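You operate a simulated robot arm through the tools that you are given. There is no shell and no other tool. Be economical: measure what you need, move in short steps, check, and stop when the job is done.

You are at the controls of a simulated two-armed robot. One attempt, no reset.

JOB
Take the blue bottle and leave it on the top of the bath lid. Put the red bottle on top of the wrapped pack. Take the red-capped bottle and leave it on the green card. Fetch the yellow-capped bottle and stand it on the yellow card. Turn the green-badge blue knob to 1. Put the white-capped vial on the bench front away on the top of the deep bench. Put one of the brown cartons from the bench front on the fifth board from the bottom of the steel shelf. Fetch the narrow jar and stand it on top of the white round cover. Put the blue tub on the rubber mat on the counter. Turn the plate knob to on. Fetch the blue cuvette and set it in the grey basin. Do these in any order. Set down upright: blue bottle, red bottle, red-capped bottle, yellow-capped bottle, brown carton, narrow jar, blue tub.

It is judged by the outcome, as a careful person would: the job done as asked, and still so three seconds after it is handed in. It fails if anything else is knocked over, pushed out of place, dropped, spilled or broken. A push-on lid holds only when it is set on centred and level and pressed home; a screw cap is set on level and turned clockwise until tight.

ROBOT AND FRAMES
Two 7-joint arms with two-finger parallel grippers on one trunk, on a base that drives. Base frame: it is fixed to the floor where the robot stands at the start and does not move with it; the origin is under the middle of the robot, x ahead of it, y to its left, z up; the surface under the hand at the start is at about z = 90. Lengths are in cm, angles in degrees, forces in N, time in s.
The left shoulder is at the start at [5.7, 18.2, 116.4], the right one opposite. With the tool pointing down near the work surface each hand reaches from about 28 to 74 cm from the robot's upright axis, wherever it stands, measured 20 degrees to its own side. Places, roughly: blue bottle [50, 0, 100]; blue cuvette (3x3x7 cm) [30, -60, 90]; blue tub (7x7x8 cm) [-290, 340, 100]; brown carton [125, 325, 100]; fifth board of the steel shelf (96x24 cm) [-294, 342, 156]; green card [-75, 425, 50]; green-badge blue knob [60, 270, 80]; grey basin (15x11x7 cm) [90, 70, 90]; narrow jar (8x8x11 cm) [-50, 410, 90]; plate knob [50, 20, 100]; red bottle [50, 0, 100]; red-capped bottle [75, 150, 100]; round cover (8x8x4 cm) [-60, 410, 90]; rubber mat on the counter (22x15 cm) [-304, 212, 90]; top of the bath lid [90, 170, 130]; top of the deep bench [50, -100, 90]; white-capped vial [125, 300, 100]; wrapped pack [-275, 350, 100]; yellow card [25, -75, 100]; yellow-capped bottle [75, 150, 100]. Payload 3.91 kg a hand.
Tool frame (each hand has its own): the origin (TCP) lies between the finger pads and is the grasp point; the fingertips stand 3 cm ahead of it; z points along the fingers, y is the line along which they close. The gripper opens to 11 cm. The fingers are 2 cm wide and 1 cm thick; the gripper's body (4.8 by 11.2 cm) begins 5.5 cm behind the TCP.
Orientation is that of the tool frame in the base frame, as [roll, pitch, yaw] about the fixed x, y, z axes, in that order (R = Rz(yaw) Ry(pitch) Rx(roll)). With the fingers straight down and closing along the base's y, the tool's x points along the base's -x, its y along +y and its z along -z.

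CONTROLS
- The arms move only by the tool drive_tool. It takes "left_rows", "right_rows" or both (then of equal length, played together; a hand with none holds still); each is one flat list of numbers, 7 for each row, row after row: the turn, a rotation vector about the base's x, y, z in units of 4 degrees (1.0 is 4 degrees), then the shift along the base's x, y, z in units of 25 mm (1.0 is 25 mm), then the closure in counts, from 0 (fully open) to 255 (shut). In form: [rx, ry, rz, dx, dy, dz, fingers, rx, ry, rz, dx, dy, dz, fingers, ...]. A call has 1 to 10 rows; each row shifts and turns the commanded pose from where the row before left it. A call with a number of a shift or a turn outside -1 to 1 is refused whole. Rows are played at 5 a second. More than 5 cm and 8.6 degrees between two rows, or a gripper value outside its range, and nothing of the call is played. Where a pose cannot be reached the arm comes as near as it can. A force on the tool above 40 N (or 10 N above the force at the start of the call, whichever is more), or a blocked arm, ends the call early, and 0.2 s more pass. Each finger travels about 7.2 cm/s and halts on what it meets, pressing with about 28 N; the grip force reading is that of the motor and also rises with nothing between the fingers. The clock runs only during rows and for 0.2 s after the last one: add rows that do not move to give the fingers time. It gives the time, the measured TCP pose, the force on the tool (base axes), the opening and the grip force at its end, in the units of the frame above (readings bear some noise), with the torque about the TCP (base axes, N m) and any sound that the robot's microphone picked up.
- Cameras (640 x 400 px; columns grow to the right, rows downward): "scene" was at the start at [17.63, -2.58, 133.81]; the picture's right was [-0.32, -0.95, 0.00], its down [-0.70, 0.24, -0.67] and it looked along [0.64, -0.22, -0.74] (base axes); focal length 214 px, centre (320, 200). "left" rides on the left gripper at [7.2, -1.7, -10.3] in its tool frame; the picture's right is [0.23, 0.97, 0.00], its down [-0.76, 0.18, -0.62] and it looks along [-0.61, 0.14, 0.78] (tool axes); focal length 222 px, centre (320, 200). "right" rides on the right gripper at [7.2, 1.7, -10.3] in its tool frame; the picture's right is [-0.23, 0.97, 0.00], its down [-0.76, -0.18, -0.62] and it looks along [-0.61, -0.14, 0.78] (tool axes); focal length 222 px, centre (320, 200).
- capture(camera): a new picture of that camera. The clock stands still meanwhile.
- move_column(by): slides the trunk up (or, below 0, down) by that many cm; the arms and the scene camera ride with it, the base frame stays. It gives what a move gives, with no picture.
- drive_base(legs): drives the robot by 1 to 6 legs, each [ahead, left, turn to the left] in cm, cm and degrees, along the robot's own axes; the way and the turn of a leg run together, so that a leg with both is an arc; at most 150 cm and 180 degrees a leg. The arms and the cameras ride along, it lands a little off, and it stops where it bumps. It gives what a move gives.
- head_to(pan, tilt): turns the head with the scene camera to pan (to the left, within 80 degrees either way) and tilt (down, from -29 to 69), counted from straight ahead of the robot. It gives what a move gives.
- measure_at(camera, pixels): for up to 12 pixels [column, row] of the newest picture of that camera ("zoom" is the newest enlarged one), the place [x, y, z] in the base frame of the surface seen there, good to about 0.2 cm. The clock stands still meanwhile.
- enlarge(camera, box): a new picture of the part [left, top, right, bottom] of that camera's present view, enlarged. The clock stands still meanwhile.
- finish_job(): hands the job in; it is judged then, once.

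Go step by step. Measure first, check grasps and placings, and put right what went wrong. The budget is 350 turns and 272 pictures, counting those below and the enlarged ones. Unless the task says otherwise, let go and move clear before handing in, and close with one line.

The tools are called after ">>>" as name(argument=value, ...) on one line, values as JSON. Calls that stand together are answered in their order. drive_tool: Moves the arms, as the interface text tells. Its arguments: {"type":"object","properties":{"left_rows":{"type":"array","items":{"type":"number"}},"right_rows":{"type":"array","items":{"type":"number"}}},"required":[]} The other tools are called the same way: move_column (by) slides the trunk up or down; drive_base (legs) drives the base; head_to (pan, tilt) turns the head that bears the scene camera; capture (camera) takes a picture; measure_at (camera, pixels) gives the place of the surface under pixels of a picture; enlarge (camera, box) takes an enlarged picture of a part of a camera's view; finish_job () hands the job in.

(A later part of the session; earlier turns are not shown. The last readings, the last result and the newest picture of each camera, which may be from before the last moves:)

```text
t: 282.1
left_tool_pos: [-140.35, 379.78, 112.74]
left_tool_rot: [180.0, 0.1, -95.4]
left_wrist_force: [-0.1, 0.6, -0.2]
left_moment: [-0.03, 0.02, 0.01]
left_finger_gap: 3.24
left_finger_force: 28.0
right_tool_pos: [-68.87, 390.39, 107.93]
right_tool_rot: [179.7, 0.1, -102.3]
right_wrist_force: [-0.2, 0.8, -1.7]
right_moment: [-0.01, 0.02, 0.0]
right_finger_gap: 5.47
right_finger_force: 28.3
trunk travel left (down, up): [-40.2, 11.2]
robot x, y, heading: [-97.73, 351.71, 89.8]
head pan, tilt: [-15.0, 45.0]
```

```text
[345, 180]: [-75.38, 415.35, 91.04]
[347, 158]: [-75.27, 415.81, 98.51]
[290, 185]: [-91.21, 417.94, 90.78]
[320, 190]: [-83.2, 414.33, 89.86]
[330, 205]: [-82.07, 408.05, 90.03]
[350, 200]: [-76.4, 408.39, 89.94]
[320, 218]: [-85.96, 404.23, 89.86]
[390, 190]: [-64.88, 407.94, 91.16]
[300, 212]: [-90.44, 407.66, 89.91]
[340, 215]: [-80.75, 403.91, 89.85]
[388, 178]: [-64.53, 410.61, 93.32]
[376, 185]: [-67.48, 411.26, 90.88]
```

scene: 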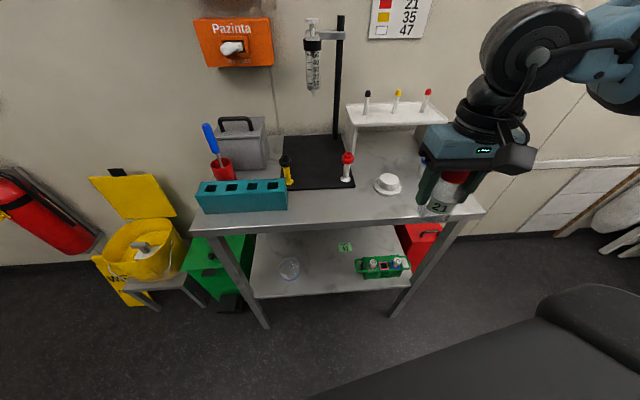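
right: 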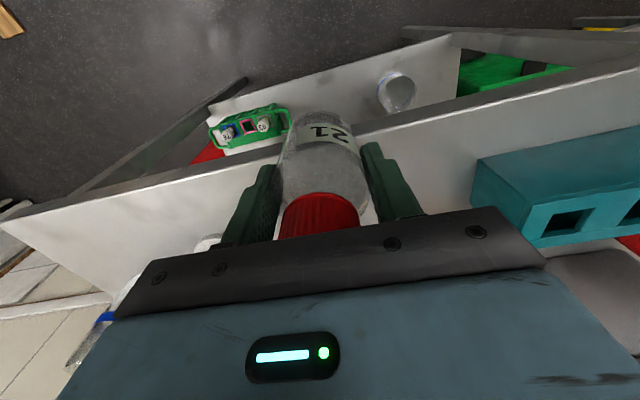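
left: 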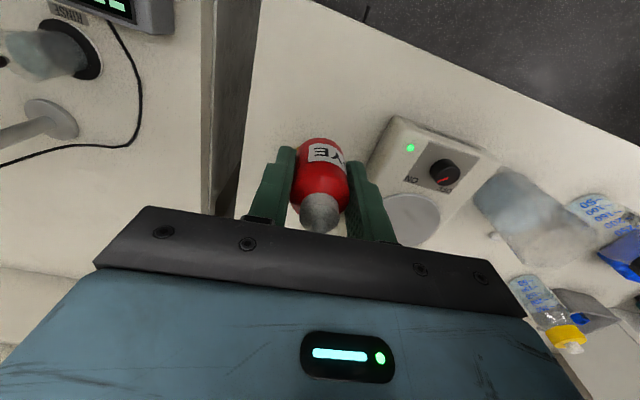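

Free spot at (-82,407.8). Set the bottle there.

>>> drive_tool(right_rows=[0, 0, 0, -0.75, 1, 0, 255, 0, 0, 0, -0.75, 1, 0, 255, 0, 0, 0, -0.75, 1, 0, 255, 0, 0, 0, -0.75, 1, 0, 255, 0, 0, 0, -0.75, 1, 0, 255, 0, 0, 0, -0.75, 1, 0, 255, 0, 0, 0, -0.74, 0.96, 0, 255, 0, 0, 0, 0, 0, -1, 255, 0, 0, 0, 0, 0, -1, 255, 0, 0, 0, 0, 0, -1, 255])

>>> drive_tool(right_rows=[0, 0, 0, 0, 0, -1, 255, 0, 0, 0, 0, 0, -0.6, 255, 0, 0, 0, 0, 0, -0.1, 255, 0, 0, 0, 0, 0, -0.1, 255, 0, 0, 0, 0, 0, -0.1, 255])

>>> enlarge(camera="scene", box=[260, 100, 460, 280])

```text
t: 284.3
left_tool_pos: [-140.3, 379.95, 112.71]
left_tool_rot: [-179.9, 0.1, -95.3]
left_wrist_force: [-0.5, 0.0, -0.6]
left_moment: [0.03, 0.0, 0.0]
left_finger_gap: 3.25
left_finger_force: 27.8
right_tool_pos: [-80.11, 405.35, 100.27]
right_tool_rot: [179.8, 0.2, -102.2]
right_wrist_force: [0.3, 0.2, -1.7]
right_moment: [-0.04, 0.0, 0.01]
right_finger_gap: 5.47
right_finger_force: 28.4
right hand out of reach, approached as far as the arm can: row 7
trunk travel left (down, up): [-40.2, 11.2]
robot x, y, heading: [-97.4, 351.3, 89.9]
head pan, tilt: [-15.0, 45.0]
```

```text
t: 285.5
left_tool_pos: [-140.39, 379.78, 112.69]
left_tool_rot: [-179.9, 0.2, -95.2]
left_wrist_force: [-0.3, 0.5, -0.3]
left_moment: [0.02, 0.0, -0.02]
left_finger_gap: 3.26
left_finger_force: 27.9
right_tool_pos: [-80.21, 405.17, 95.93]
right_tool_rot: [179.5, 0.5, -102.2]
right_wrist_force: [4.3, -1.9, 26.4]
right_moment: [0.01, -0.39, 0.17]
right_finger_gap: 5.5
right_finger_force: 27.7
trunk travel left (down, up): [-40.2, 11.2]
robot x, y, heading: [-97.4, 351.48, 89.7]
head pan, tilt: [-15.0, 45.0]
```

```text
2.22 times, centred on (360, 190) of scene
```

zoom: 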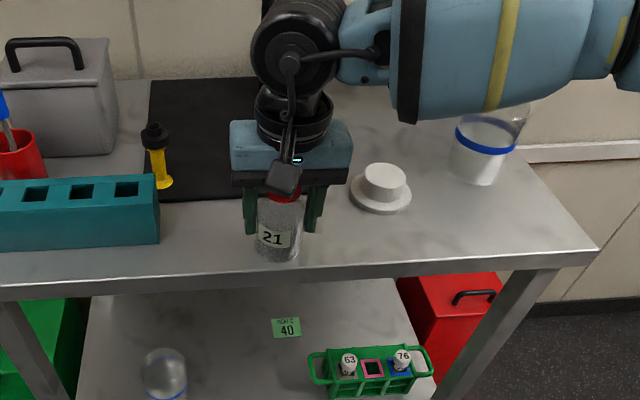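

On the table but too near the edge. Lift 1 cm, drive the base 4 cm ahead, and set down again.

>>> drive_tool(right_rows=[0, 0, 0, 0, 0, 0.3, 255, 0, 0, 0, 0, 0, 0.3, 255])

>>> drive_base(legs=[[3.5, 0, 0]])

>>> drive_tool(right_rows=[0, 0, 0, 0, 0, -0.3, 255, 0, 0, 0, 0, 0, -0.1, 255, 0, 0, 0, 0, 0, -0.1, 255, 0, 0, 0, 0, 0, -0.1, 255])

```text
t: 286.1
left_tool_pos: [-140.32, 379.86, 112.56]
left_tool_rot: [-179.9, 0.1, -95.3]
left_wrist_force: [-0.2, 0.2, -0.4]
left_moment: [0.04, -0.04, -0.02]
left_finger_gap: 3.22
left_finger_force: 28.2
right_tool_pos: [-80.29, 405.09, 96.94]
right_tool_rot: [179.8, -0.2, -102.2]
right_wrist_force: [-0.5, 0.6, -0.9]
right_moment: [-0.01, -0.01, 0.0]
right_finger_gap: 5.45
right_finger_force: 28.1
trunk travel left (down, up): [-40.2, 11.2]
robot x, y, heading: [-97.58, 351.23, 89.6]
head pan, tilt: [-15.0, 45.0]
```

```text
t: 287.0
left_tool_pos: [-140.44, 383.3, 112.68]
left_tool_rot: [-179.8, 0.1, -95.3]
left_wrist_force: [-0.3, -0.3, -0.9]
left_moment: [-0.01, 0.02, 0.01]
left_finger_gap: 3.27
left_finger_force: 28.3
right_tool_pos: [-80.22, 408.56, 97.12]
right_tool_rot: [179.7, 0.1, -102.2]
right_wrist_force: [0.5, 0.6, -2.3]
right_moment: [-0.02, -0.05, -0.01]
right_finger_gap: 5.47
right_finger_force: 28.1
trunk travel left (down, up): [-40.2, 11.2]
robot x, y, heading: [-97.43, 355.05, 89.7]
head pan, tilt: [-15.0, 45.0]
```

```text
t: 288.0
left_tool_pos: [-140.5, 383.09, 112.75]
left_tool_rot: [-179.9, 0.2, -95.3]
left_wrist_force: [-0.4, -0.1, -1.2]
left_moment: [-0.02, -0.02, -0.03]
left_finger_gap: 3.24
left_finger_force: 28.1
right_tool_pos: [-80.23, 408.61, 95.88]
right_tool_rot: [179.6, 0.4, -102.1]
right_wrist_force: [1.5, -2.1, 22.1]
right_moment: [0.08, -0.52, 0.02]
right_finger_gap: 5.45
right_finger_force: 28.1
trunk travel left (down, up): [-40.2, 11.2]
robot x, y, heading: [-97.64, 355.2, 89.6]
head pan, tilt: [-15.0, 45.0]
```

Release the red-capped bottle here for now, and rise. Then I'll do the jar with this free hand.

>>> drive_tool(right_rows=[0, 0, 0, 0, 0, 0.06, 255, 0, 0, 0, 0, 0, 0, 150, 0, 0, 0, 0, 0, 0, 105, 0, 0, 0, 0, 0, 0, 100, 0, 0, 0, 0, 0, 0.6, 100, 0, 0, 0, 0, 0, 0.8, 100, 0, 0, 0, 0, 0, 1, 100, 0, 0, 0, 0, 0, 1, 100, 0, 0, 0, 0, 0, 1, 100, 0, 0, 0, 0, -1, 1, 100])

>>> drive_base(legs=[[-8, 0, 0], [0, -28, 0]])

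>>> head_to(pan=0, tilt=45)

>>> capture(camera="scene")

```text
t: 290.2
left_tool_pos: [-140.38, 383.16, 112.74]
left_tool_rot: [-179.9, 0.2, -95.1]
left_wrist_force: [-0.6, -0.1, -1.5]
left_moment: [0.03, 0.03, 0.0]
left_finger_gap: 3.25
left_finger_force: 28.2
right_tool_pos: [-80.15, 405.79, 109.45]
right_tool_rot: [179.7, 0.3, -102.1]
right_wrist_force: [0.0, -0.5, 0.4]
right_moment: [0.03, -0.01, -0.02]
right_finger_gap: 6.68
right_finger_force: 0.1
trunk travel left (down, up): [-40.2, 11.2]
robot x, y, heading: [-97.57, 355.29, 89.8]
head pan, tilt: [-15.0, 45.0]
```

```text
t: 293.9
left_tool_pos: [-112.6, 374.93, 112.76]
left_tool_rot: [-179.9, 0.1, -95.1]
left_wrist_force: [-0.1, -1.1, 0.3]
left_moment: [0.03, 0.01, 0.01]
left_finger_gap: 3.25
left_finger_force: 29.2
right_tool_pos: [-52.28, 397.81, 109.31]
right_tool_rot: [179.7, 0.1, -102.0]
right_wrist_force: [-0.1, 0.5, 0.2]
right_moment: [0.01, -0.01, 0.0]
right_finger_gap: 6.7
right_finger_force: 0.1
trunk travel left (down, up): [-40.2, 11.2]
robot x, y, heading: [-69.67, 346.73, 90.1]
head pan, tilt: [-15.0, 45.0]
```

```text
t: 294.7
left_tool_pos: [-112.62, 375.03, 112.65]
left_tool_rot: [-179.9, 0.1, -95.0]
left_wrist_force: [0.0, 0.0, -0.3]
left_moment: [0.0, 0.02, 0.02]
left_finger_gap: 3.25
left_finger_force: 28.2
right_tool_pos: [-52.35, 397.94, 109.32]
right_tool_rot: [179.7, 0.1, -102.1]
right_wrist_force: [0.4, 1.1, -0.1]
right_moment: [0.02, -0.05, 0.02]
right_finger_gap: 6.68
right_finger_force: 0.0
trunk travel left (down, up): [-40.2, 11.2]
robot x, y, heading: [-69.79, 346.97, 90.0]
head pan, tilt: [0.0, 45.0]
```

```text
174 pictures are left
```

scene: 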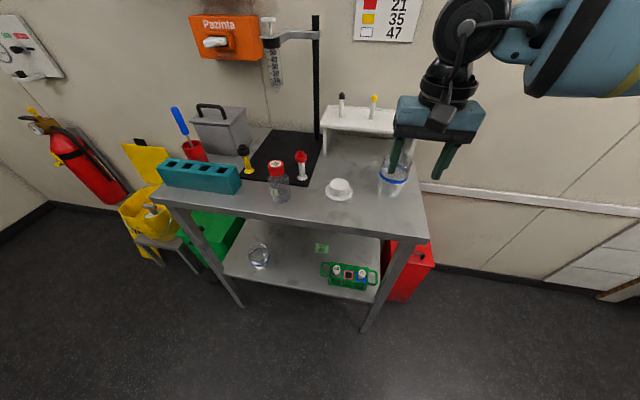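

Red-capped bottle stands safely. Zoom on the jar, cover and stand, using the right camera too.

>>> enlarge(camera="scene", box=[310, 90, 440, 220])

>>> capture(camera="right")

```text
3.08 times, centred on (375, 155) of scene
```

zoom: 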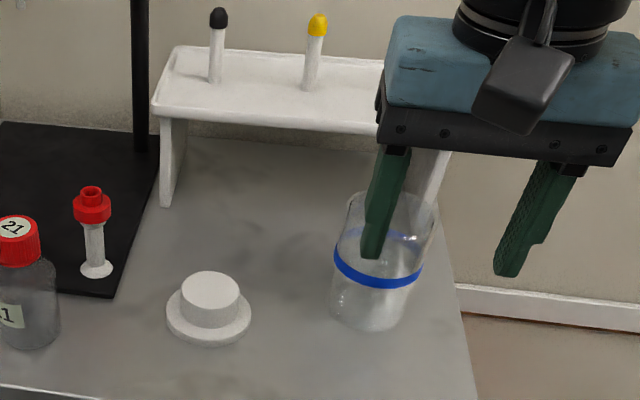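

```text
172 pictures are left
```

right: 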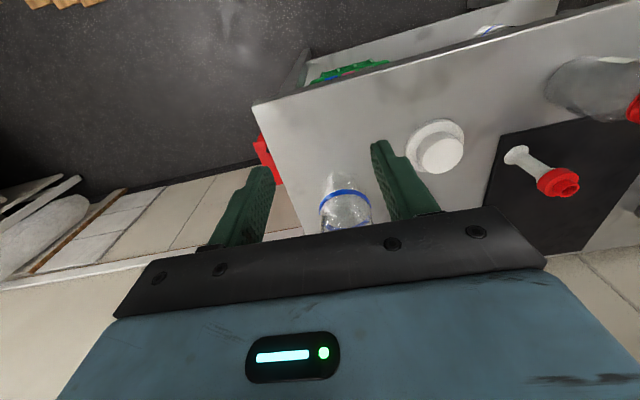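

>>> measure_at(camera="zoom", pixels=[[350, 200], [335, 260], [420, 280], [370, 325], [345, 300], [375, 280], [210, 285], [182, 290], [238, 290], [168, 315], [250, 318], [210, 345]])

>>> measure_at(camera="zoom", pixels=[[430, 215], [210, 275], [380, 330], [440, 165], [370, 130], [165, 200], [250, 115], [405, 320], [390, 235], [440, 190]])

>>> measure_at(camera="right", pixels=[[343, 195], [322, 200], [370, 205], [333, 180], [350, 177], [345, 225], [440, 153], [462, 150], [420, 150]])

```text
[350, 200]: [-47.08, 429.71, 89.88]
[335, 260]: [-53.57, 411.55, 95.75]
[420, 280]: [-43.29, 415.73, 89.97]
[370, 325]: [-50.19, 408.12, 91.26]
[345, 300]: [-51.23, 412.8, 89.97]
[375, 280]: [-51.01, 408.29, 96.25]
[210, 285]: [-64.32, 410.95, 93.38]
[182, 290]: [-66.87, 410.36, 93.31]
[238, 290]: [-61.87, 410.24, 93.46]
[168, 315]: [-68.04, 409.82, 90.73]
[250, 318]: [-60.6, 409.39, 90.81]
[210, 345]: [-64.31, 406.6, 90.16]
```

```text
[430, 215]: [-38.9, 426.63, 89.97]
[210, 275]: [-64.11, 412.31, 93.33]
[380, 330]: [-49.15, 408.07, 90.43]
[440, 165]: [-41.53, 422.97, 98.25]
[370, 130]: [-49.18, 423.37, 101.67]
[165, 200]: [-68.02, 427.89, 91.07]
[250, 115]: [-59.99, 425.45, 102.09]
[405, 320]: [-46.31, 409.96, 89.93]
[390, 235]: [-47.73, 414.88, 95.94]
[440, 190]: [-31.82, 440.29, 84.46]
```

```text
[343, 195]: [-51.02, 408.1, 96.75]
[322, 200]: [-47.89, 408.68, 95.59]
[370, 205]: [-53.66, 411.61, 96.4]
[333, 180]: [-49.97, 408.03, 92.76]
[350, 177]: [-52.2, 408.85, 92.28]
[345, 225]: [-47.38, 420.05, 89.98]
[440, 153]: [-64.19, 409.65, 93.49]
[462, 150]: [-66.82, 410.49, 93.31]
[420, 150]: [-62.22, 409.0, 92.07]
```

Jar centre ≈(-50.3,411.6), r≈3.5; cover plug top z 93.4 at (-64.3,410.6). Drive ahead 8, open and align above the jar.

>>> drive_base(legs=[[8, 0, 0]])

>>> drive_tool(right_rows=[0, 0, 0, 0.4, 0, 0.3, 30, 0, 0, 0, 0.4, 0.7, 0, 30, 0, 0, 0, 0, 0.8, 0, 30, 0, 0, 0, 0, 0.74, 0, 30, 0, 0, 0, 0, 0, 0, 30])

>>> enlarge(camera="scene", box=[310, 90, 470, 220])

>>> capture(camera="right")

```text
t: 295.7
left_tool_pos: [-112.58, 383.14, 112.67]
left_tool_rot: [-179.9, 0.1, -95.1]
left_wrist_force: [0.5, -1.4, -0.7]
left_moment: [-0.05, 0.0, 0.02]
left_finger_gap: 3.23
left_finger_force: 27.8
right_tool_pos: [-52.38, 405.96, 109.32]
right_tool_rot: [179.7, 0.2, -101.9]
right_wrist_force: [-0.3, 0.8, -0.4]
right_moment: [0.02, -0.02, -0.03]
right_finger_gap: 6.68
right_finger_force: 0.1
trunk travel left (down, up): [-40.2, 11.2]
robot x, y, heading: [-69.77, 355.14, 89.9]
head pan, tilt: [0.0, 45.0]
```

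```text
t: 296.9
left_tool_pos: [-112.59, 383.08, 112.69]
left_tool_rot: [-179.9, 0.1, -94.9]
left_wrist_force: [0.0, -0.6, -0.3]
left_moment: [-0.02, 0.01, 0.0]
left_finger_gap: 3.26
left_finger_force: 28.5
right_tool_pos: [-50.08, 410.77, 110.07]
right_tool_rot: [179.7, 0.1, -101.9]
right_wrist_force: [0.1, 0.2, 0.3]
right_moment: [-0.04, -0.03, 0.0]
right_finger_gap: 9.7
right_finger_force: 0.2
right hand out of reach, approached as far as the arm can: row 4
trunk travel left (down, up): [-40.2, 11.2]
robot x, y, heading: [-69.95, 354.81, 90.1]
head pan, tilt: [0.0, 45.0]
```

```text
3.08 times, centred on (390, 155) of scene
```

zoom: 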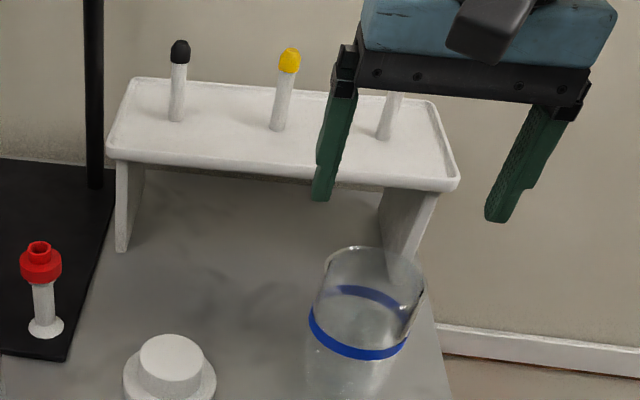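

```text
170 pictures are left
```

right: 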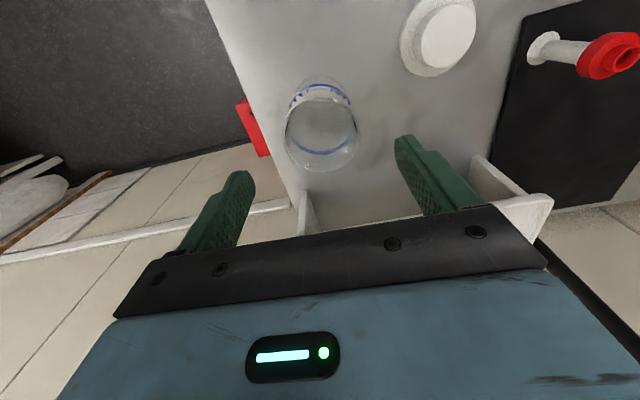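

>>> measure_at(camera="right", pixels=[[286, 135], [357, 132], [322, 171], [320, 98], [300, 95], [340, 90], [318, 88], [290, 150]])

>>> measure_at(camera="zoom", pixels=[[325, 270], [424, 290], [375, 248], [312, 325], [405, 345], [360, 350], [350, 357]])

```text
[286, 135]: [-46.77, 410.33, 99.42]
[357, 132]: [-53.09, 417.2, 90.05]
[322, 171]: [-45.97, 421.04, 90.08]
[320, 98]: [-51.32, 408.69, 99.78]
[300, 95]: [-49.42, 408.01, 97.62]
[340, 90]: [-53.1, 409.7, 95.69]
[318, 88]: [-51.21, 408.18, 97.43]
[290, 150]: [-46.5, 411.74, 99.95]
```

```text
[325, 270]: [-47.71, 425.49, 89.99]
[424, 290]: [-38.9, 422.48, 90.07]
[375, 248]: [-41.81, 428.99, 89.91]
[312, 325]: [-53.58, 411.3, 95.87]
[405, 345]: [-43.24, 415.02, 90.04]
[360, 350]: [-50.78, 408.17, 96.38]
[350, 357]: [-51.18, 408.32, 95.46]
```

Jar centre (-50.1,411.6). Descend with a slight forward correction.

>>> drive_tool(right_rows=[0, 0, 0, 0, 0, -0.9, 30, 0, 0, 0, 0, 0, -0.9, 30, 0, 0, 0, 0, 0.15, -0.9, 30, 0, 0, 0, 0, 0.15, -0.9, 30, 0, 0, 0, 0, 0, -0.9, 30, 0, 0, 0, 0, 0, -0.9, 30, 0, 0, 0, 0, 0, 0, 30])

>>> enlarge(camera="scene", box=[310, 90, 470, 220])

```text
t: 298.5
left_tool_pos: [-112.66, 382.94, 112.59]
left_tool_rot: [-179.9, 0.1, -95.0]
left_wrist_force: [0.0, -0.5, -1.8]
left_moment: [-0.01, -0.03, -0.01]
left_finger_gap: 3.27
left_finger_force: 28.2
right_tool_pos: [-50.3, 411.39, 96.68]
right_tool_rot: [179.7, 0.1, -101.9]
right_wrist_force: [-0.7, -0.1, 0.0]
right_moment: [-0.01, -0.01, -0.01]
right_finger_gap: 9.68
right_finger_force: 0.1
trunk travel left (down, up): [-40.2, 11.2]
robot x, y, heading: [-69.55, 354.74, 89.8]
head pan, tilt: [0.0, 45.0]
```

```text
3.08 times, centred on (390, 155) of scene
```

zoom: 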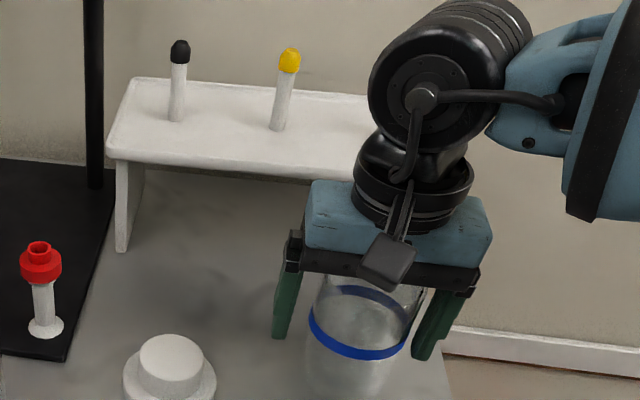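

Jar is between the fingers. Close and lift 7 cm.

>>> drive_tool(right_rows=[0, 0, 0, 0, 0, 0, 255, 0, 0, 0, 0, 0, 0, 255, 0, 0, 0, 0, 0, 0, 255, 0, 0, 0, 0, 0, 0, 255, 0, 0, 0, 0, -0.05, 0.7, 255, 0, 0, 0, 0, -0.05, 1, 255, 0, 0, 0, 0, -0.1, 1, 255])

>>> enlarge(camera="scene", box=[310, 90, 470, 220])

```text
t: 300.1
left_tool_pos: [-112.64, 382.97, 112.6]
left_tool_rot: [-179.9, 0.0, -95.0]
left_wrist_force: [-0.2, 0.1, -0.9]
left_moment: [0.02, 0.01, -0.02]
left_finger_gap: 3.25
left_finger_force: 27.8
right_tool_pos: [-50.37, 411.03, 103.31]
right_tool_rot: [179.6, 0.0, -101.9]
right_wrist_force: [-1.1, 0.7, -1.2]
right_moment: [0.02, 0.01, 0.01]
right_finger_gap: 7.2
right_finger_force: 27.9
trunk travel left (down, up): [-40.2, 11.2]
robot x, y, heading: [-69.78, 355.3, 89.9]
head pan, tilt: [0.0, 45.0]
```

```text
3.08 times, centred on (390, 155) of scene
```

zoom: 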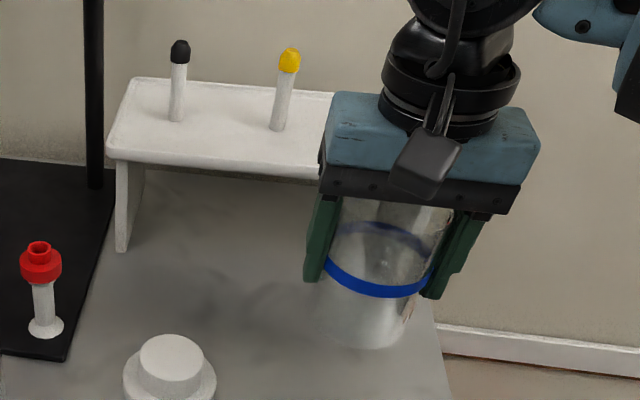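

Jar held. Shift the base left 14 cm to bring the jar above the cover.

>>> drive_base(legs=[[0, 13.9, 0]])

>>> enlarge(camera="scene", box=[310, 90, 470, 220])

>>> capture(camera="right")

```text
t: 302.0
left_tool_pos: [-126.47, 383.36, 112.59]
left_tool_rot: [-179.9, 0.1, -95.4]
left_wrist_force: [-1.1, 0.0, 0.0]
left_moment: [-0.01, -0.03, -0.02]
left_finger_gap: 3.26
left_finger_force: 28.3
right_tool_pos: [-64.12, 410.89, 103.13]
right_tool_rot: [179.7, 0.1, -102.3]
right_wrist_force: [0.8, -1.0, -1.5]
right_moment: [0.02, 0.0, -0.02]
right_finger_gap: 7.22
right_finger_force: 28.3
trunk travel left (down, up): [-40.2, 11.2]
robot x, y, heading: [-83.78, 354.88, 89.4]
head pan, tilt: [0.0, 45.0]
```

```text
3.08 times, centred on (390, 155) of scene
```

zoom: 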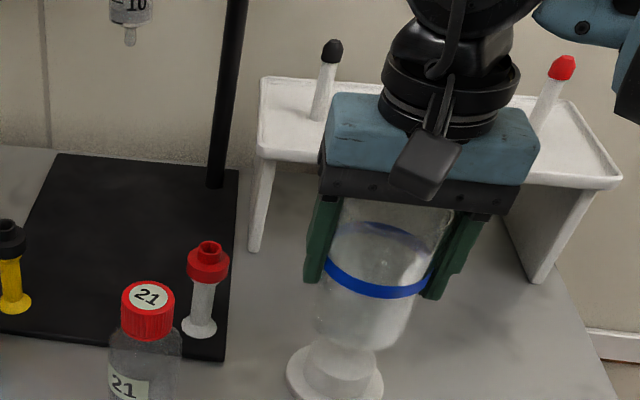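

```text
166 pictures are left
```

right: 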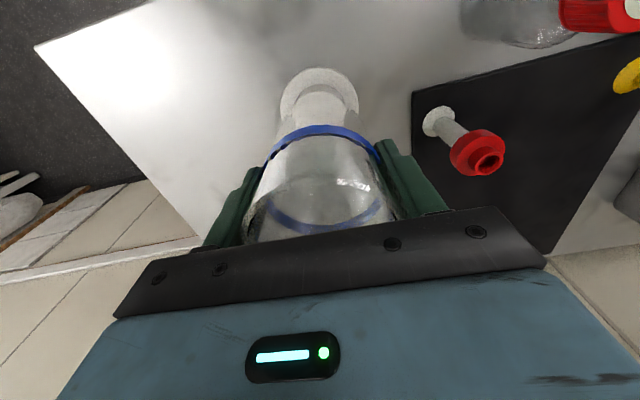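

>>> measure_at(camera="right", pixels=[[283, 105], [356, 103], [318, 71], [300, 80], [340, 80]])

>>> measure_at(camera="zoom", pixels=[[291, 365], [380, 368], [335, 370], [320, 340], [360, 350], [345, 395]])

```text
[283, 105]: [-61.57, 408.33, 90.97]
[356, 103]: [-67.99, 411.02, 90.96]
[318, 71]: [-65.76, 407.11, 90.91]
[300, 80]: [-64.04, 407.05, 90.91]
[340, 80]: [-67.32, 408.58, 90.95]
```

```text
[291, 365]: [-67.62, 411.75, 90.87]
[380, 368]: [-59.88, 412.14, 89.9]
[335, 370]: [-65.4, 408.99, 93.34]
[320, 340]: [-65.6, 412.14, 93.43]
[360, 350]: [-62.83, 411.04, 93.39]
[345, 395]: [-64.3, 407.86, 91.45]
```

Cover centre (-64.4,410.6). Adjust and lower gently.

>>> drive_tool(right_rows=[0, 0, 0, -0.12, -0.18, -0.4, 255, 0, 0, 0, 0, 0, -0.5, 255, 0, 0, 0, 0, 0, -0.2, 255, 0, 0, 0, 0, 0, -0.08, 255, 0, 0, 0, 0, 0, -0.08, 255, 0, 0, 0, 0, 0, 0, 255])

>>> capture(camera="right")

>>> enlarge(camera="scene", box=[310, 90, 470, 220])

```text
t: 303.4
left_tool_pos: [-126.41, 383.35, 112.69]
left_tool_rot: [-179.9, 0.2, -95.4]
left_wrist_force: [-1.3, 0.1, -0.8]
left_moment: [0.01, -0.02, -0.02]
left_finger_gap: 3.25
left_finger_force: 27.7
right_tool_pos: [-64.32, 410.5, 100.01]
right_tool_rot: [179.6, 0.2, -102.3]
right_wrist_force: [0.6, 1.8, 6.4]
right_moment: [0.05, -0.2, 0.01]
right_finger_gap: 7.2
right_finger_force: 28.5
trunk travel left (down, up): [-40.2, 11.2]
robot x, y, heading: [-83.62, 355.2, 89.9]
head pan, tilt: [0.0, 45.0]
```

```text
165 pictures are left
```

right: 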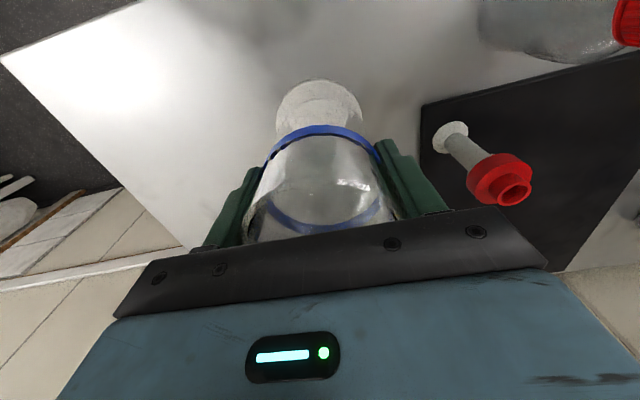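

```text
3.08 times, centred on (390, 155) of scene
```

zoom: 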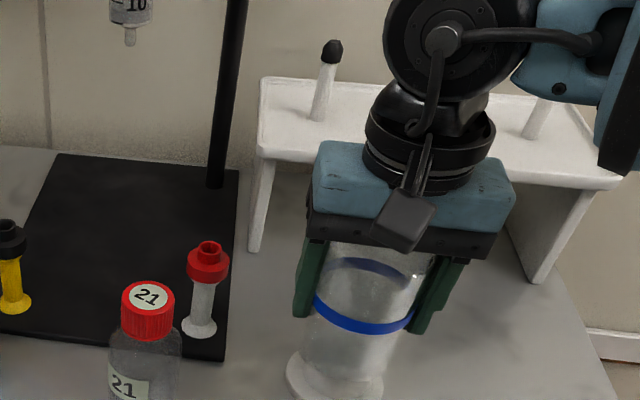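

Seated (≈7 N) and centred. Open slowly and rise.

>>> drive_tool(right_rows=[0, 0, 0, 0, 0, 0, 85, 0, 0, 0, 0, 0, 0, 70, 0, 0, 0, 0, 0, 0, 55, 0, 0, 0, 0, 0, 0, 40, 0, 0, 0, 0, 0, 0.4, 40, 0, 0, 0, 0, 0, 0.8, 40, 0, 0, 0, 0, 0, 1, 40, 0, 0, 0, 0, 0, 1, 40, 0, 0, 0, 0, 0, 1, 40, 0, 0, 0, 0, -0.8, 1, 40])

>>> enlarge(camera="scene", box=[310, 90, 470, 220])

```text
t: 305.6
left_tool_pos: [-126.4, 383.21, 112.64]
left_tool_rot: [-179.9, 0.2, -95.4]
left_wrist_force: [0.6, -0.8, 0.0]
left_moment: [-0.02, -0.05, -0.03]
left_finger_gap: 3.23
left_finger_force: 28.1
right_tool_pos: [-63.85, 408.32, 113.1]
right_tool_rot: [179.7, 0.3, -102.3]
right_wrist_force: [-0.4, -0.3, -0.1]
right_moment: [0.05, -0.02, -0.01]
right_finger_gap: 9.28
right_finger_force: 0.0
right hand out of reach, approached as far as the arm can: row 9
trunk travel left (down, up): [-40.2, 11.2]
robot x, y, heading: [-83.85, 354.89, 89.7]
head pan, tilt: [0.0, 45.0]
```

```text
3.08 times, centred on (390, 155) of scene
```

zoom: 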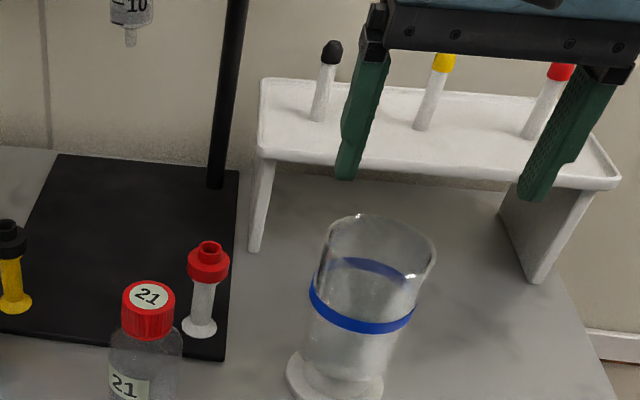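

Jar stands on the cover. Now regrip the red-capped bottle with the tool pitched ~52° forward, approaching from the left-front: reorient the right hand.

>>> drive_tool(right_rows=[0, 0, -1, -0.8, -1, 0, 100, 0, 0, -1, -0.8, -1, 0, 100, 0, 0, -1, -0.8, -1, 0, 100, 0, 0, -1, -0.8, -1, 0, 100, 0, 0, -0.5, -1, -1, 0, 100, 0.87, -0.5, 0, -0.95, -0.3, 0, 100, 0.87, -0.5, 0, -0.95, -0.3, 0, 100, 0.87, -0.5, 0, -0.95, -0.3, 0, 100, 0.87, -0.5, 0, -0.95, -0.3, 0, 100, 0.87, -0.5, 0, -0.95, -0.3, 0, 100])

>>> drive_tool(right_rows=[0.87, -0.5, 0, 0, 0, 0, 100, 0.87, -0.5, 0, 0, 0, 0, 100, 0.87, -0.5, 0, 0, 0, 0, 100, 0.87, -0.5, 0, 0, 0, 0, 100, 0.87, -0.5, 0, 0, 0, 0, 100, 0.87, -0.5, 0, 0, 0, 0, 100, 0.87, -0.5, 0, 0, 0, 0, 100, 0.87, -0.5, 0, 0, 0, 0, 100])

>>> head_to(pan=-5, tilt=42)

>>> capture(camera="scene")

```text
t: 307.8
left_tool_pos: [-126.33, 383.51, 112.69]
left_tool_rot: [-179.9, 0.2, -95.3]
left_wrist_force: [-1.2, 1.4, 0.2]
left_moment: [-0.01, 0.0, 0.03]
left_finger_gap: 3.26
left_finger_force: 28.3
right_tool_pos: [-68.69, 394.88, 115.9]
right_tool_rot: [179.5, 20.2, -120.4]
right_wrist_force: [1.0, -0.1, 0.2]
right_moment: [0.01, -0.02, -0.01]
right_finger_gap: 6.67
right_finger_force: 0.1
right hand out of reach, approached as far as the arm can: row 4, 5, 6, 7, 8, 9, 10
trunk travel left (down, up): [-40.2, 11.2]
robot x, y, heading: [-83.58, 355.53, 89.6]
head pan, tilt: [0.0, 45.0]
```

```text
t: 309.6
left_tool_pos: [-126.5, 383.31, 112.62]
left_tool_rot: [-179.9, 0.3, -95.4]
left_wrist_force: [-0.1, -0.1, -0.7]
left_moment: [-0.01, -0.01, 0.0]
left_finger_gap: 3.24
left_finger_force: 27.7
right_tool_pos: [-65.53, 394.72, 116.12]
right_tool_rot: [178.9, 52.3, -120.6]
right_wrist_force: [-0.3, -0.4, -0.2]
right_moment: [-0.01, 0.02, -0.01]
right_finger_gap: 6.69
right_finger_force: 0.0
right hand out of reach, approached as far as the arm can: row 3, 5, 6, 7, 8
trunk travel left (down, up): [-40.2, 11.2]
robot x, y, heading: [-83.86, 355.23, 89.7]
head pan, tilt: [0.0, 45.0]
```

```text
t: 310.3
left_tool_pos: [-126.56, 383.47, 112.79]
left_tool_rot: [-179.9, 0.1, -95.5]
left_wrist_force: [0.2, -0.5, 0.3]
left_moment: [0.0, -0.02, -0.03]
left_finger_gap: 3.23
left_finger_force: 27.9
right_tool_pos: [-65.63, 394.8, 116.0]
right_tool_rot: [179.0, 52.1, -120.5]
right_wrist_force: [0.6, 0.2, -0.1]
right_moment: [0.04, 0.01, 0.0]
right_finger_gap: 6.68
right_finger_force: 0.1
trunk travel left (down, up): [-40.2, 11.2]
robot x, y, heading: [-83.47, 354.89, 89.7]
head pan, tilt: [-5.0, 42.0]
```

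```text
162 pictures are left
```

scene: 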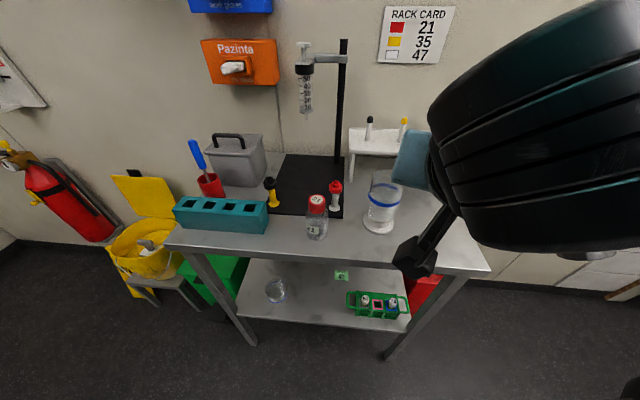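

Tilted grip pose achieved. Shift the base left ~20 cm so this pose is in front of the bottle.

>>> drive_base(legs=[[0, 20.5, 0]])

>>> drive_tool(right_rows=[0, 0, 0, 0, 0, -0.8, 100, 0, 0, 0, 0, 0, -0.8, 100, 0, 0, 0, 0, 0, -0.8, 100, 0, 0, 0, 0, 0.5, -0.8, 100, 0, 0, 0, 0, 0.5, -0.8, 100])

>>> capture(camera="scene")

>>> capture(camera="right")

```text
t: 312.7
left_tool_pos: [-146.4, 383.88, 112.49]
left_tool_rot: [-179.9, 0.1, -95.7]
left_wrist_force: [0.4, 0.4, -0.4]
left_moment: [0.0, 0.01, -0.02]
left_finger_gap: 3.25
left_finger_force: 28.2
right_tool_pos: [-85.59, 394.95, 116.01]
right_tool_rot: [179.1, 52.2, -120.8]
right_wrist_force: [-0.9, 0.6, 0.3]
right_moment: [-0.01, 0.0, 0.01]
right_finger_gap: 6.69
right_finger_force: 0.1
trunk travel left (down, up): [-40.2, 11.2]
robot x, y, heading: [-103.48, 354.91, 89.3]
head pan, tilt: [-5.0, 42.0]
```

```text
t: 313.9
left_tool_pos: [-146.48, 383.68, 112.67]
left_tool_rot: [-179.8, 0.1, -95.7]
left_wrist_force: [-0.3, 0.1, -0.8]
left_moment: [0.03, 0.03, 0.0]
left_finger_gap: 3.25
left_finger_force: 28.1
right_tool_pos: [-85.03, 397.33, 106.13]
right_tool_rot: [179.0, 52.1, -120.9]
right_wrist_force: [0.1, -1.0, -0.2]
right_moment: [-0.01, 0.02, 0.01]
right_finger_gap: 6.68
right_finger_force: 0.1
right hand out of reach, approached as far as the arm can: row 2
trunk travel left (down, up): [-40.2, 11.2]
robot x, y, heading: [-103.88, 355.21, 89.4]
head pan, tilt: [-5.0, 42.0]
```

```text
161 pictures are left
```

scene: 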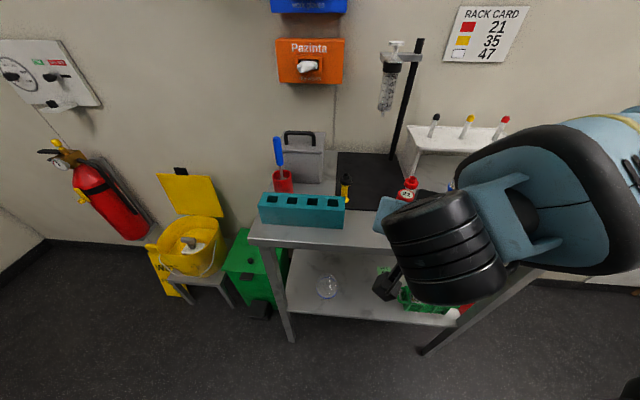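

```text
160 pictures are left
```

right: 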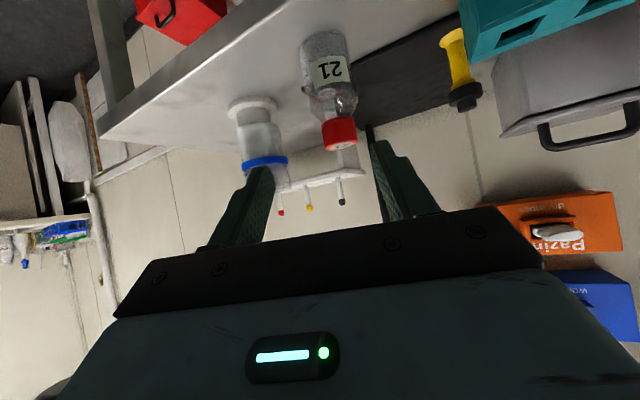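

Bottle cap at right image (340,133). Measure precisely.

>>> measure_at(camera="right", pixels=[[340, 140], [325, 138], [355, 130], [340, 120], [330, 70], [308, 80], [350, 65]])

```text
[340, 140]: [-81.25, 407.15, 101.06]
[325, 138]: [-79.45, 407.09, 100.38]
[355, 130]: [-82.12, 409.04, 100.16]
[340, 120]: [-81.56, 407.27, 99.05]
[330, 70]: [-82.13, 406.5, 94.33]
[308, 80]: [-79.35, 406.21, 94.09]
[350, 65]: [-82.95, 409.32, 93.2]
```

Correct laterally then advance along the tool axis to straddle the bottle.

>>> drive_tool(right_rows=[0, 0, 0, -0.6, 0.3, 0, 100, 0, 0, 0, 0.41, 0.7, -0.65, 100, 0, 0, 0, 0.41, 0.7, -0.65, 100, 0, 0, 0, 0.41, 0.7, -0.65, 100, 0, 0, 0, 0.41, 0.7, -0.65, 100, 0, 0, 0, 0, 0, 0, 100])

>>> capture(camera="right")

```text
t: 315.3
left_tool_pos: [-146.52, 383.68, 112.66]
left_tool_rot: [-179.8, 0.2, -95.7]
left_wrist_force: [-0.1, 1.3, -1.5]
left_moment: [0.05, 0.01, 0.0]
left_finger_gap: 3.23
left_finger_force: 27.9
right_tool_pos: [-81.19, 405.33, 99.94]
right_tool_rot: [179.1, 52.2, -120.7]
right_wrist_force: [0.6, -0.2, -0.5]
right_moment: [0.01, -0.05, -0.02]
right_finger_gap: 6.66
right_finger_force: 0.0
right hand out of reach, approached as far as the arm can: row 1
trunk travel left (down, up): [-40.2, 11.2]
robot x, y, heading: [-103.91, 354.78, 89.5]
head pan, tilt: [-5.0, 42.0]
```

```text
159 pictures are left
```

right: 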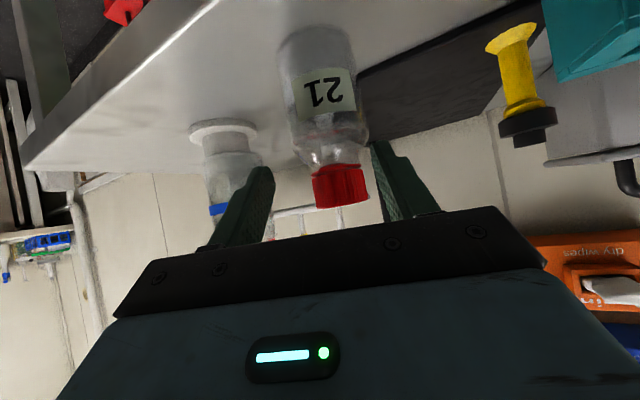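

Bottle is ~0.9 cm toward the right finger; shift the base left 1 cm, then finish the advance.

>>> drive_base(legs=[[0, 1, 0]])

>>> capture(camera="right")

```text
t: 316.1
left_tool_pos: [-147.41, 383.81, 112.66]
left_tool_rot: [-180.0, 0.1, -95.6]
left_wrist_force: [-0.3, 0.1, -0.8]
left_moment: [-0.01, 0.0, 0.01]
left_finger_gap: 3.25
left_finger_force: 28.0
right_tool_pos: [-82.07, 405.33, 99.97]
right_tool_rot: [178.9, 52.2, -120.9]
right_wrist_force: [1.0, 0.3, 0.4]
right_moment: [0.0, -0.04, 0.01]
right_finger_gap: 6.7
right_finger_force: 0.0
trunk travel left (down, up): [-40.2, 11.2]
robot x, y, heading: [-105.13, 355.41, 89.2]
head pan, tilt: [-5.0, 42.0]
```

```text
158 pictures are left
```

right: 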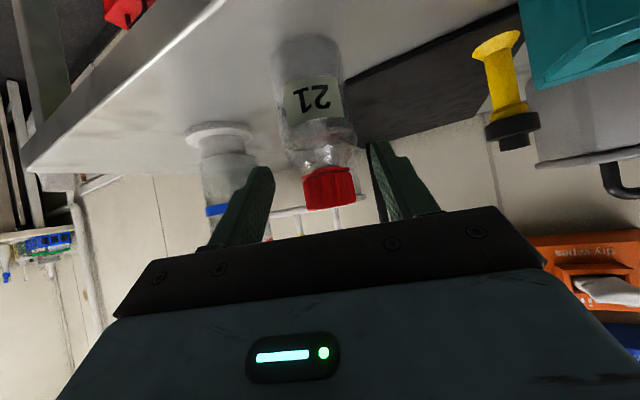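

>>> drive_tool(right_rows=[0, 0, 0, 0.36, 0.64, -0.73, 100, 0, 0, 0, 0.36, 0.64, -0.73, 100, 0, 0, 0, 0, 0, 0, 100])

>>> capture(camera="right")

```text
t: 316.9
left_tool_pos: [-147.38, 383.74, 112.81]
left_tool_rot: [-179.9, 0.1, -95.7]
left_wrist_force: [-0.8, -0.5, -0.7]
left_moment: [0.0, 0.04, -0.03]
left_finger_gap: 3.24
left_finger_force: 28.3
right_tool_pos: [-80.49, 408.62, 96.47]
right_tool_rot: [179.1, 52.1, -120.8]
right_wrist_force: [-0.6, -0.2, -0.4]
right_moment: [0.0, -0.01, -0.03]
right_finger_gap: 6.69
right_finger_force: 0.1
trunk travel left (down, up): [-40.2, 11.2]
robot x, y, heading: [-104.87, 355.37, 89.6]
head pan, tilt: [-5.0, 42.0]
```

```text
157 pictures are left
```

right: 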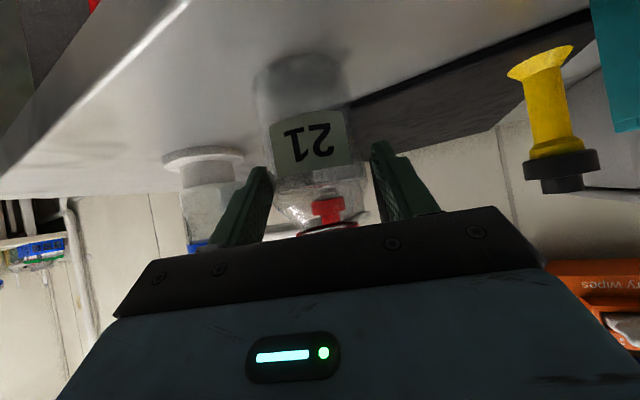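

Straddled. Close, lift, then retreat from the table.

>>> drive_tool(right_rows=[0, 0, 0, 0, 0, 0, 255, 0, 0, 0, 0, 0, 0, 255, 0, 0, 0, 0, 0, 0, 255, 0, 0, 0, 0, 0, 0.6, 255, 0, 0, 0, 0, 0, 0.8, 255, 0, 0, 0, 0, 0, 0.8, 255])

>>> capture(camera="right")

```text
t: 318.3
left_tool_pos: [-147.43, 383.72, 112.75]
left_tool_rot: [-179.9, 0.1, -95.7]
left_wrist_force: [-0.3, -0.7, -1.2]
left_moment: [0.01, -0.01, -0.01]
left_finger_gap: 3.28
left_finger_force: 27.7
right_tool_pos: [-80.36, 408.57, 101.89]
right_tool_rot: [179.1, 52.2, -120.9]
right_wrist_force: [-1.3, 0.8, -1.6]
right_moment: [0.01, 0.0, 0.03]
right_finger_gap: 5.42
right_finger_force: 27.8
trunk travel left (down, up): [-40.2, 11.2]
robot x, y, heading: [-104.63, 354.92, 89.7]
head pan, tilt: [-5.0, 42.0]
```

```text
156 pictures are left
```

right: 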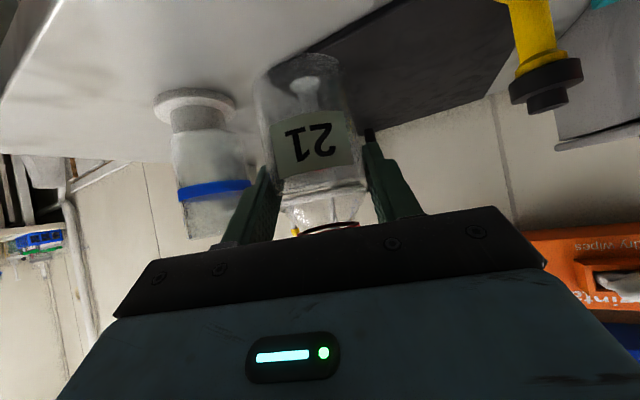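

Held upright. Back out 30 cm, lower the trunk, and check bucket location relative to the left hand.

>>> drive_base(legs=[[-32, 0, 0]])

>>> move_column(by=-40)

>>> drive_tool(right_rows=[0, 0, 0, 0, 0, -0.8, 255, 0, 0, 0, 0, 0, -0.8, 255, 0, 0, 0, 0, 0, -0.8, 255, 0, 0, 0, 0, 0, -0.8, 255], left_rows=[0, 0, 0, 0, -1, 0, 255, 0, 0, 0, 0, -1, 0, 255, 0, 0, 0, 0, 0, 1, 255, 0, 0, 0, 0, 0, 1, 255])

>>> head_to(pan=-20, tilt=25)

>>> capture(camera="scene")

```text
t: 320.4
left_tool_pos: [-147.72, 350.59, 112.69]
left_tool_rot: [-180.0, 0.0, -95.8]
left_wrist_force: [0.3, 0.4, -1.4]
left_moment: [-0.02, 0.03, 0.02]
left_finger_gap: 3.29
left_finger_force: 27.9
right_tool_pos: [-80.73, 375.45, 101.75]
right_tool_rot: [179.0, 52.2, -120.8]
right_wrist_force: [-0.5, -0.5, -1.2]
right_moment: [0.0, 0.02, 0.03]
right_finger_gap: 5.44
right_finger_force: 27.9
trunk travel left (down, up): [-40.2, 11.2]
robot x, y, heading: [-104.97, 322.16, 89.5]
head pan, tilt: [-5.0, 42.0]
```

```text
t: 324.3
left_tool_pos: [-147.69, 350.5, 72.56]
left_tool_rot: [-179.9, 0.2, -95.7]
left_wrist_force: [1.0, -0.4, -0.7]
left_moment: [0.0, 0.0, 0.01]
left_finger_gap: 3.27
left_finger_force: 27.7
right_tool_pos: [-80.69, 375.48, 61.88]
right_tool_rot: [179.1, 52.2, -120.9]
right_wrist_force: [-0.5, -0.5, -2.3]
right_moment: [-0.04, -0.01, 0.02]
right_finger_gap: 5.46
right_finger_force: 28.2
trunk travel left (down, up): [-0.2, 51.2]
robot x, y, heading: [-104.92, 321.8, 89.5]
head pan, tilt: [-5.0, 42.0]
```

```text
t: 325.3
left_tool_pos: [-147.75, 345.63, 77.64]
left_tool_rot: [-179.8, 0.2, -95.7]
left_wrist_force: [-0.4, 0.0, -0.1]
left_moment: [0.0, -0.01, -0.03]
left_finger_gap: 3.26
left_finger_force: 28.3
right_tool_pos: [-80.79, 375.53, 53.86]
right_tool_rot: [179.0, 52.2, -121.0]
right_wrist_force: [-0.1, 0.2, -1.6]
right_moment: [0.05, 0.0, -0.03]
right_finger_gap: 5.44
right_finger_force: 27.6
trunk travel left (down, up): [-0.2, 51.2]
robot x, y, heading: [-105.1, 322.4, 89.5]
head pan, tilt: [-5.0, 42.0]
```

```text
t: 326.1
left_tool_pos: [-147.79, 345.65, 77.53]
left_tool_rot: [-179.8, 0.2, -95.8]
left_wrist_force: [0.5, 0.3, -0.3]
left_moment: [-0.02, 0.03, 0.01]
left_finger_gap: 3.23
left_finger_force: 28.0
right_tool_pos: [-80.7, 375.58, 54.0]
right_tool_rot: [179.1, 52.2, -120.8]
right_wrist_force: [-1.7, -0.9, -1.8]
right_moment: [0.0, 0.0, 0.02]
right_finger_gap: 5.43
right_finger_force: 27.9
trunk travel left (down, up): [-0.2, 51.2]
robot x, y, heading: [-104.72, 321.76, 89.2]
head pan, tilt: [-20.0, 25.0]
```

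```text
155 pictures are left
```

scene: 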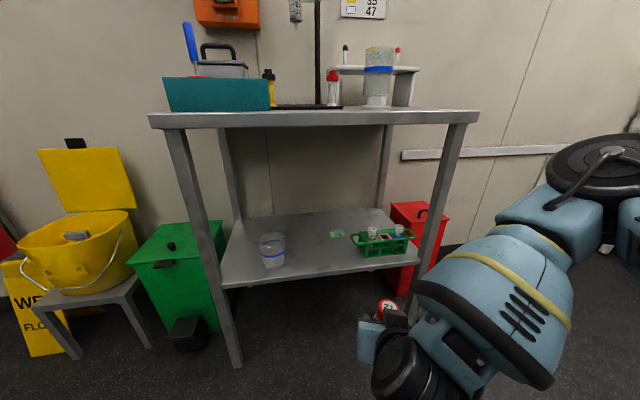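

Check arm extents relative to where it will be under the table.

>>> measure_at(camera="scene", pixels=[[400, 360], [440, 290], [520, 235], [560, 195], [620, 150], [560, 340], [500, 380], [370, 340], [390, 308], [365, 235], [448, 175], [170, 145]])

```text
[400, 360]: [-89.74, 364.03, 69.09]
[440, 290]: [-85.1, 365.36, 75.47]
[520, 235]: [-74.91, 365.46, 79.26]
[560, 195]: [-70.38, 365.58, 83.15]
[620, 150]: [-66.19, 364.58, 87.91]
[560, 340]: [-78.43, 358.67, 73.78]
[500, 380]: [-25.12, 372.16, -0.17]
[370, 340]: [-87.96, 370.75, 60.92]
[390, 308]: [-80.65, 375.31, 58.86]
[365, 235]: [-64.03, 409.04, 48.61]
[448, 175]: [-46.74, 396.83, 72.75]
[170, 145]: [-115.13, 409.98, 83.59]
```

The elbow would end up under/against the table top in this folded pose. Extend the arm forward in free space and check whether the elbow drops back.

>>> drive_tool(right_rows=[0, 0, 0, 0, 1, 0, 255, 0, 0, 0, 0, 1, 0, 255, 0, 0, 0, 0, 1, 0, 255, 0, 0, 0, 0, 1, 0, 255, 0, 0, 0, 0, 1, 0, 255, 0, 0, 0, 0, 1, 0, 255])

>>> capture(camera="scene")

```text
t: 327.5
left_tool_pos: [-147.77, 345.68, 77.52]
left_tool_rot: [-179.9, 0.1, -95.7]
left_wrist_force: [-0.1, 0.9, -0.7]
left_moment: [0.0, 0.0, 0.01]
left_finger_gap: 3.25
left_finger_force: 27.7
right_tool_pos: [-80.76, 390.59, 53.82]
right_tool_rot: [179.1, 52.2, -120.8]
right_wrist_force: [-0.6, 0.2, -1.0]
right_moment: [-0.03, -0.02, 0.02]
right_finger_gap: 5.42
right_finger_force: 27.9
trunk travel left (down, up): [-0.2, 51.2]
robot x, y, heading: [-105.46, 322.04, 89.5]
head pan, tilt: [-20.0, 25.0]
```

```text
154 pictures are left
```

scene: 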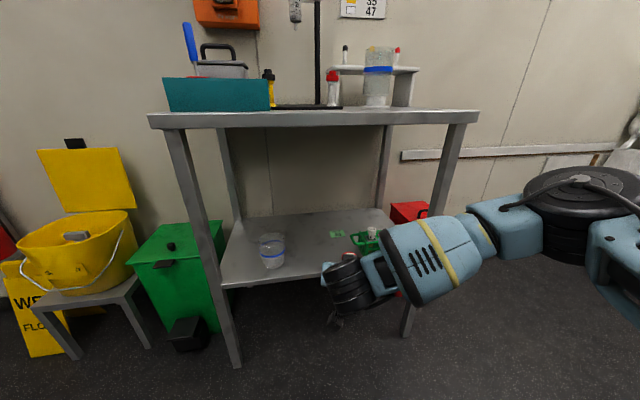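

>>> measure_at(camera="scene", pixels=[[345, 275], [400, 240], [440, 230], [500, 210], [560, 180], [600, 190], [600, 260], [440, 280]])

```text
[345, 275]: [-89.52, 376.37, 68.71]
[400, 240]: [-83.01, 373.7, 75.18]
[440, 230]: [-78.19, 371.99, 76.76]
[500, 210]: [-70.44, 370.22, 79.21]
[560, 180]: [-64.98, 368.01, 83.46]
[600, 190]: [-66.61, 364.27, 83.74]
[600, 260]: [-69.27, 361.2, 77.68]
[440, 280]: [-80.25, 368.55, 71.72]
```

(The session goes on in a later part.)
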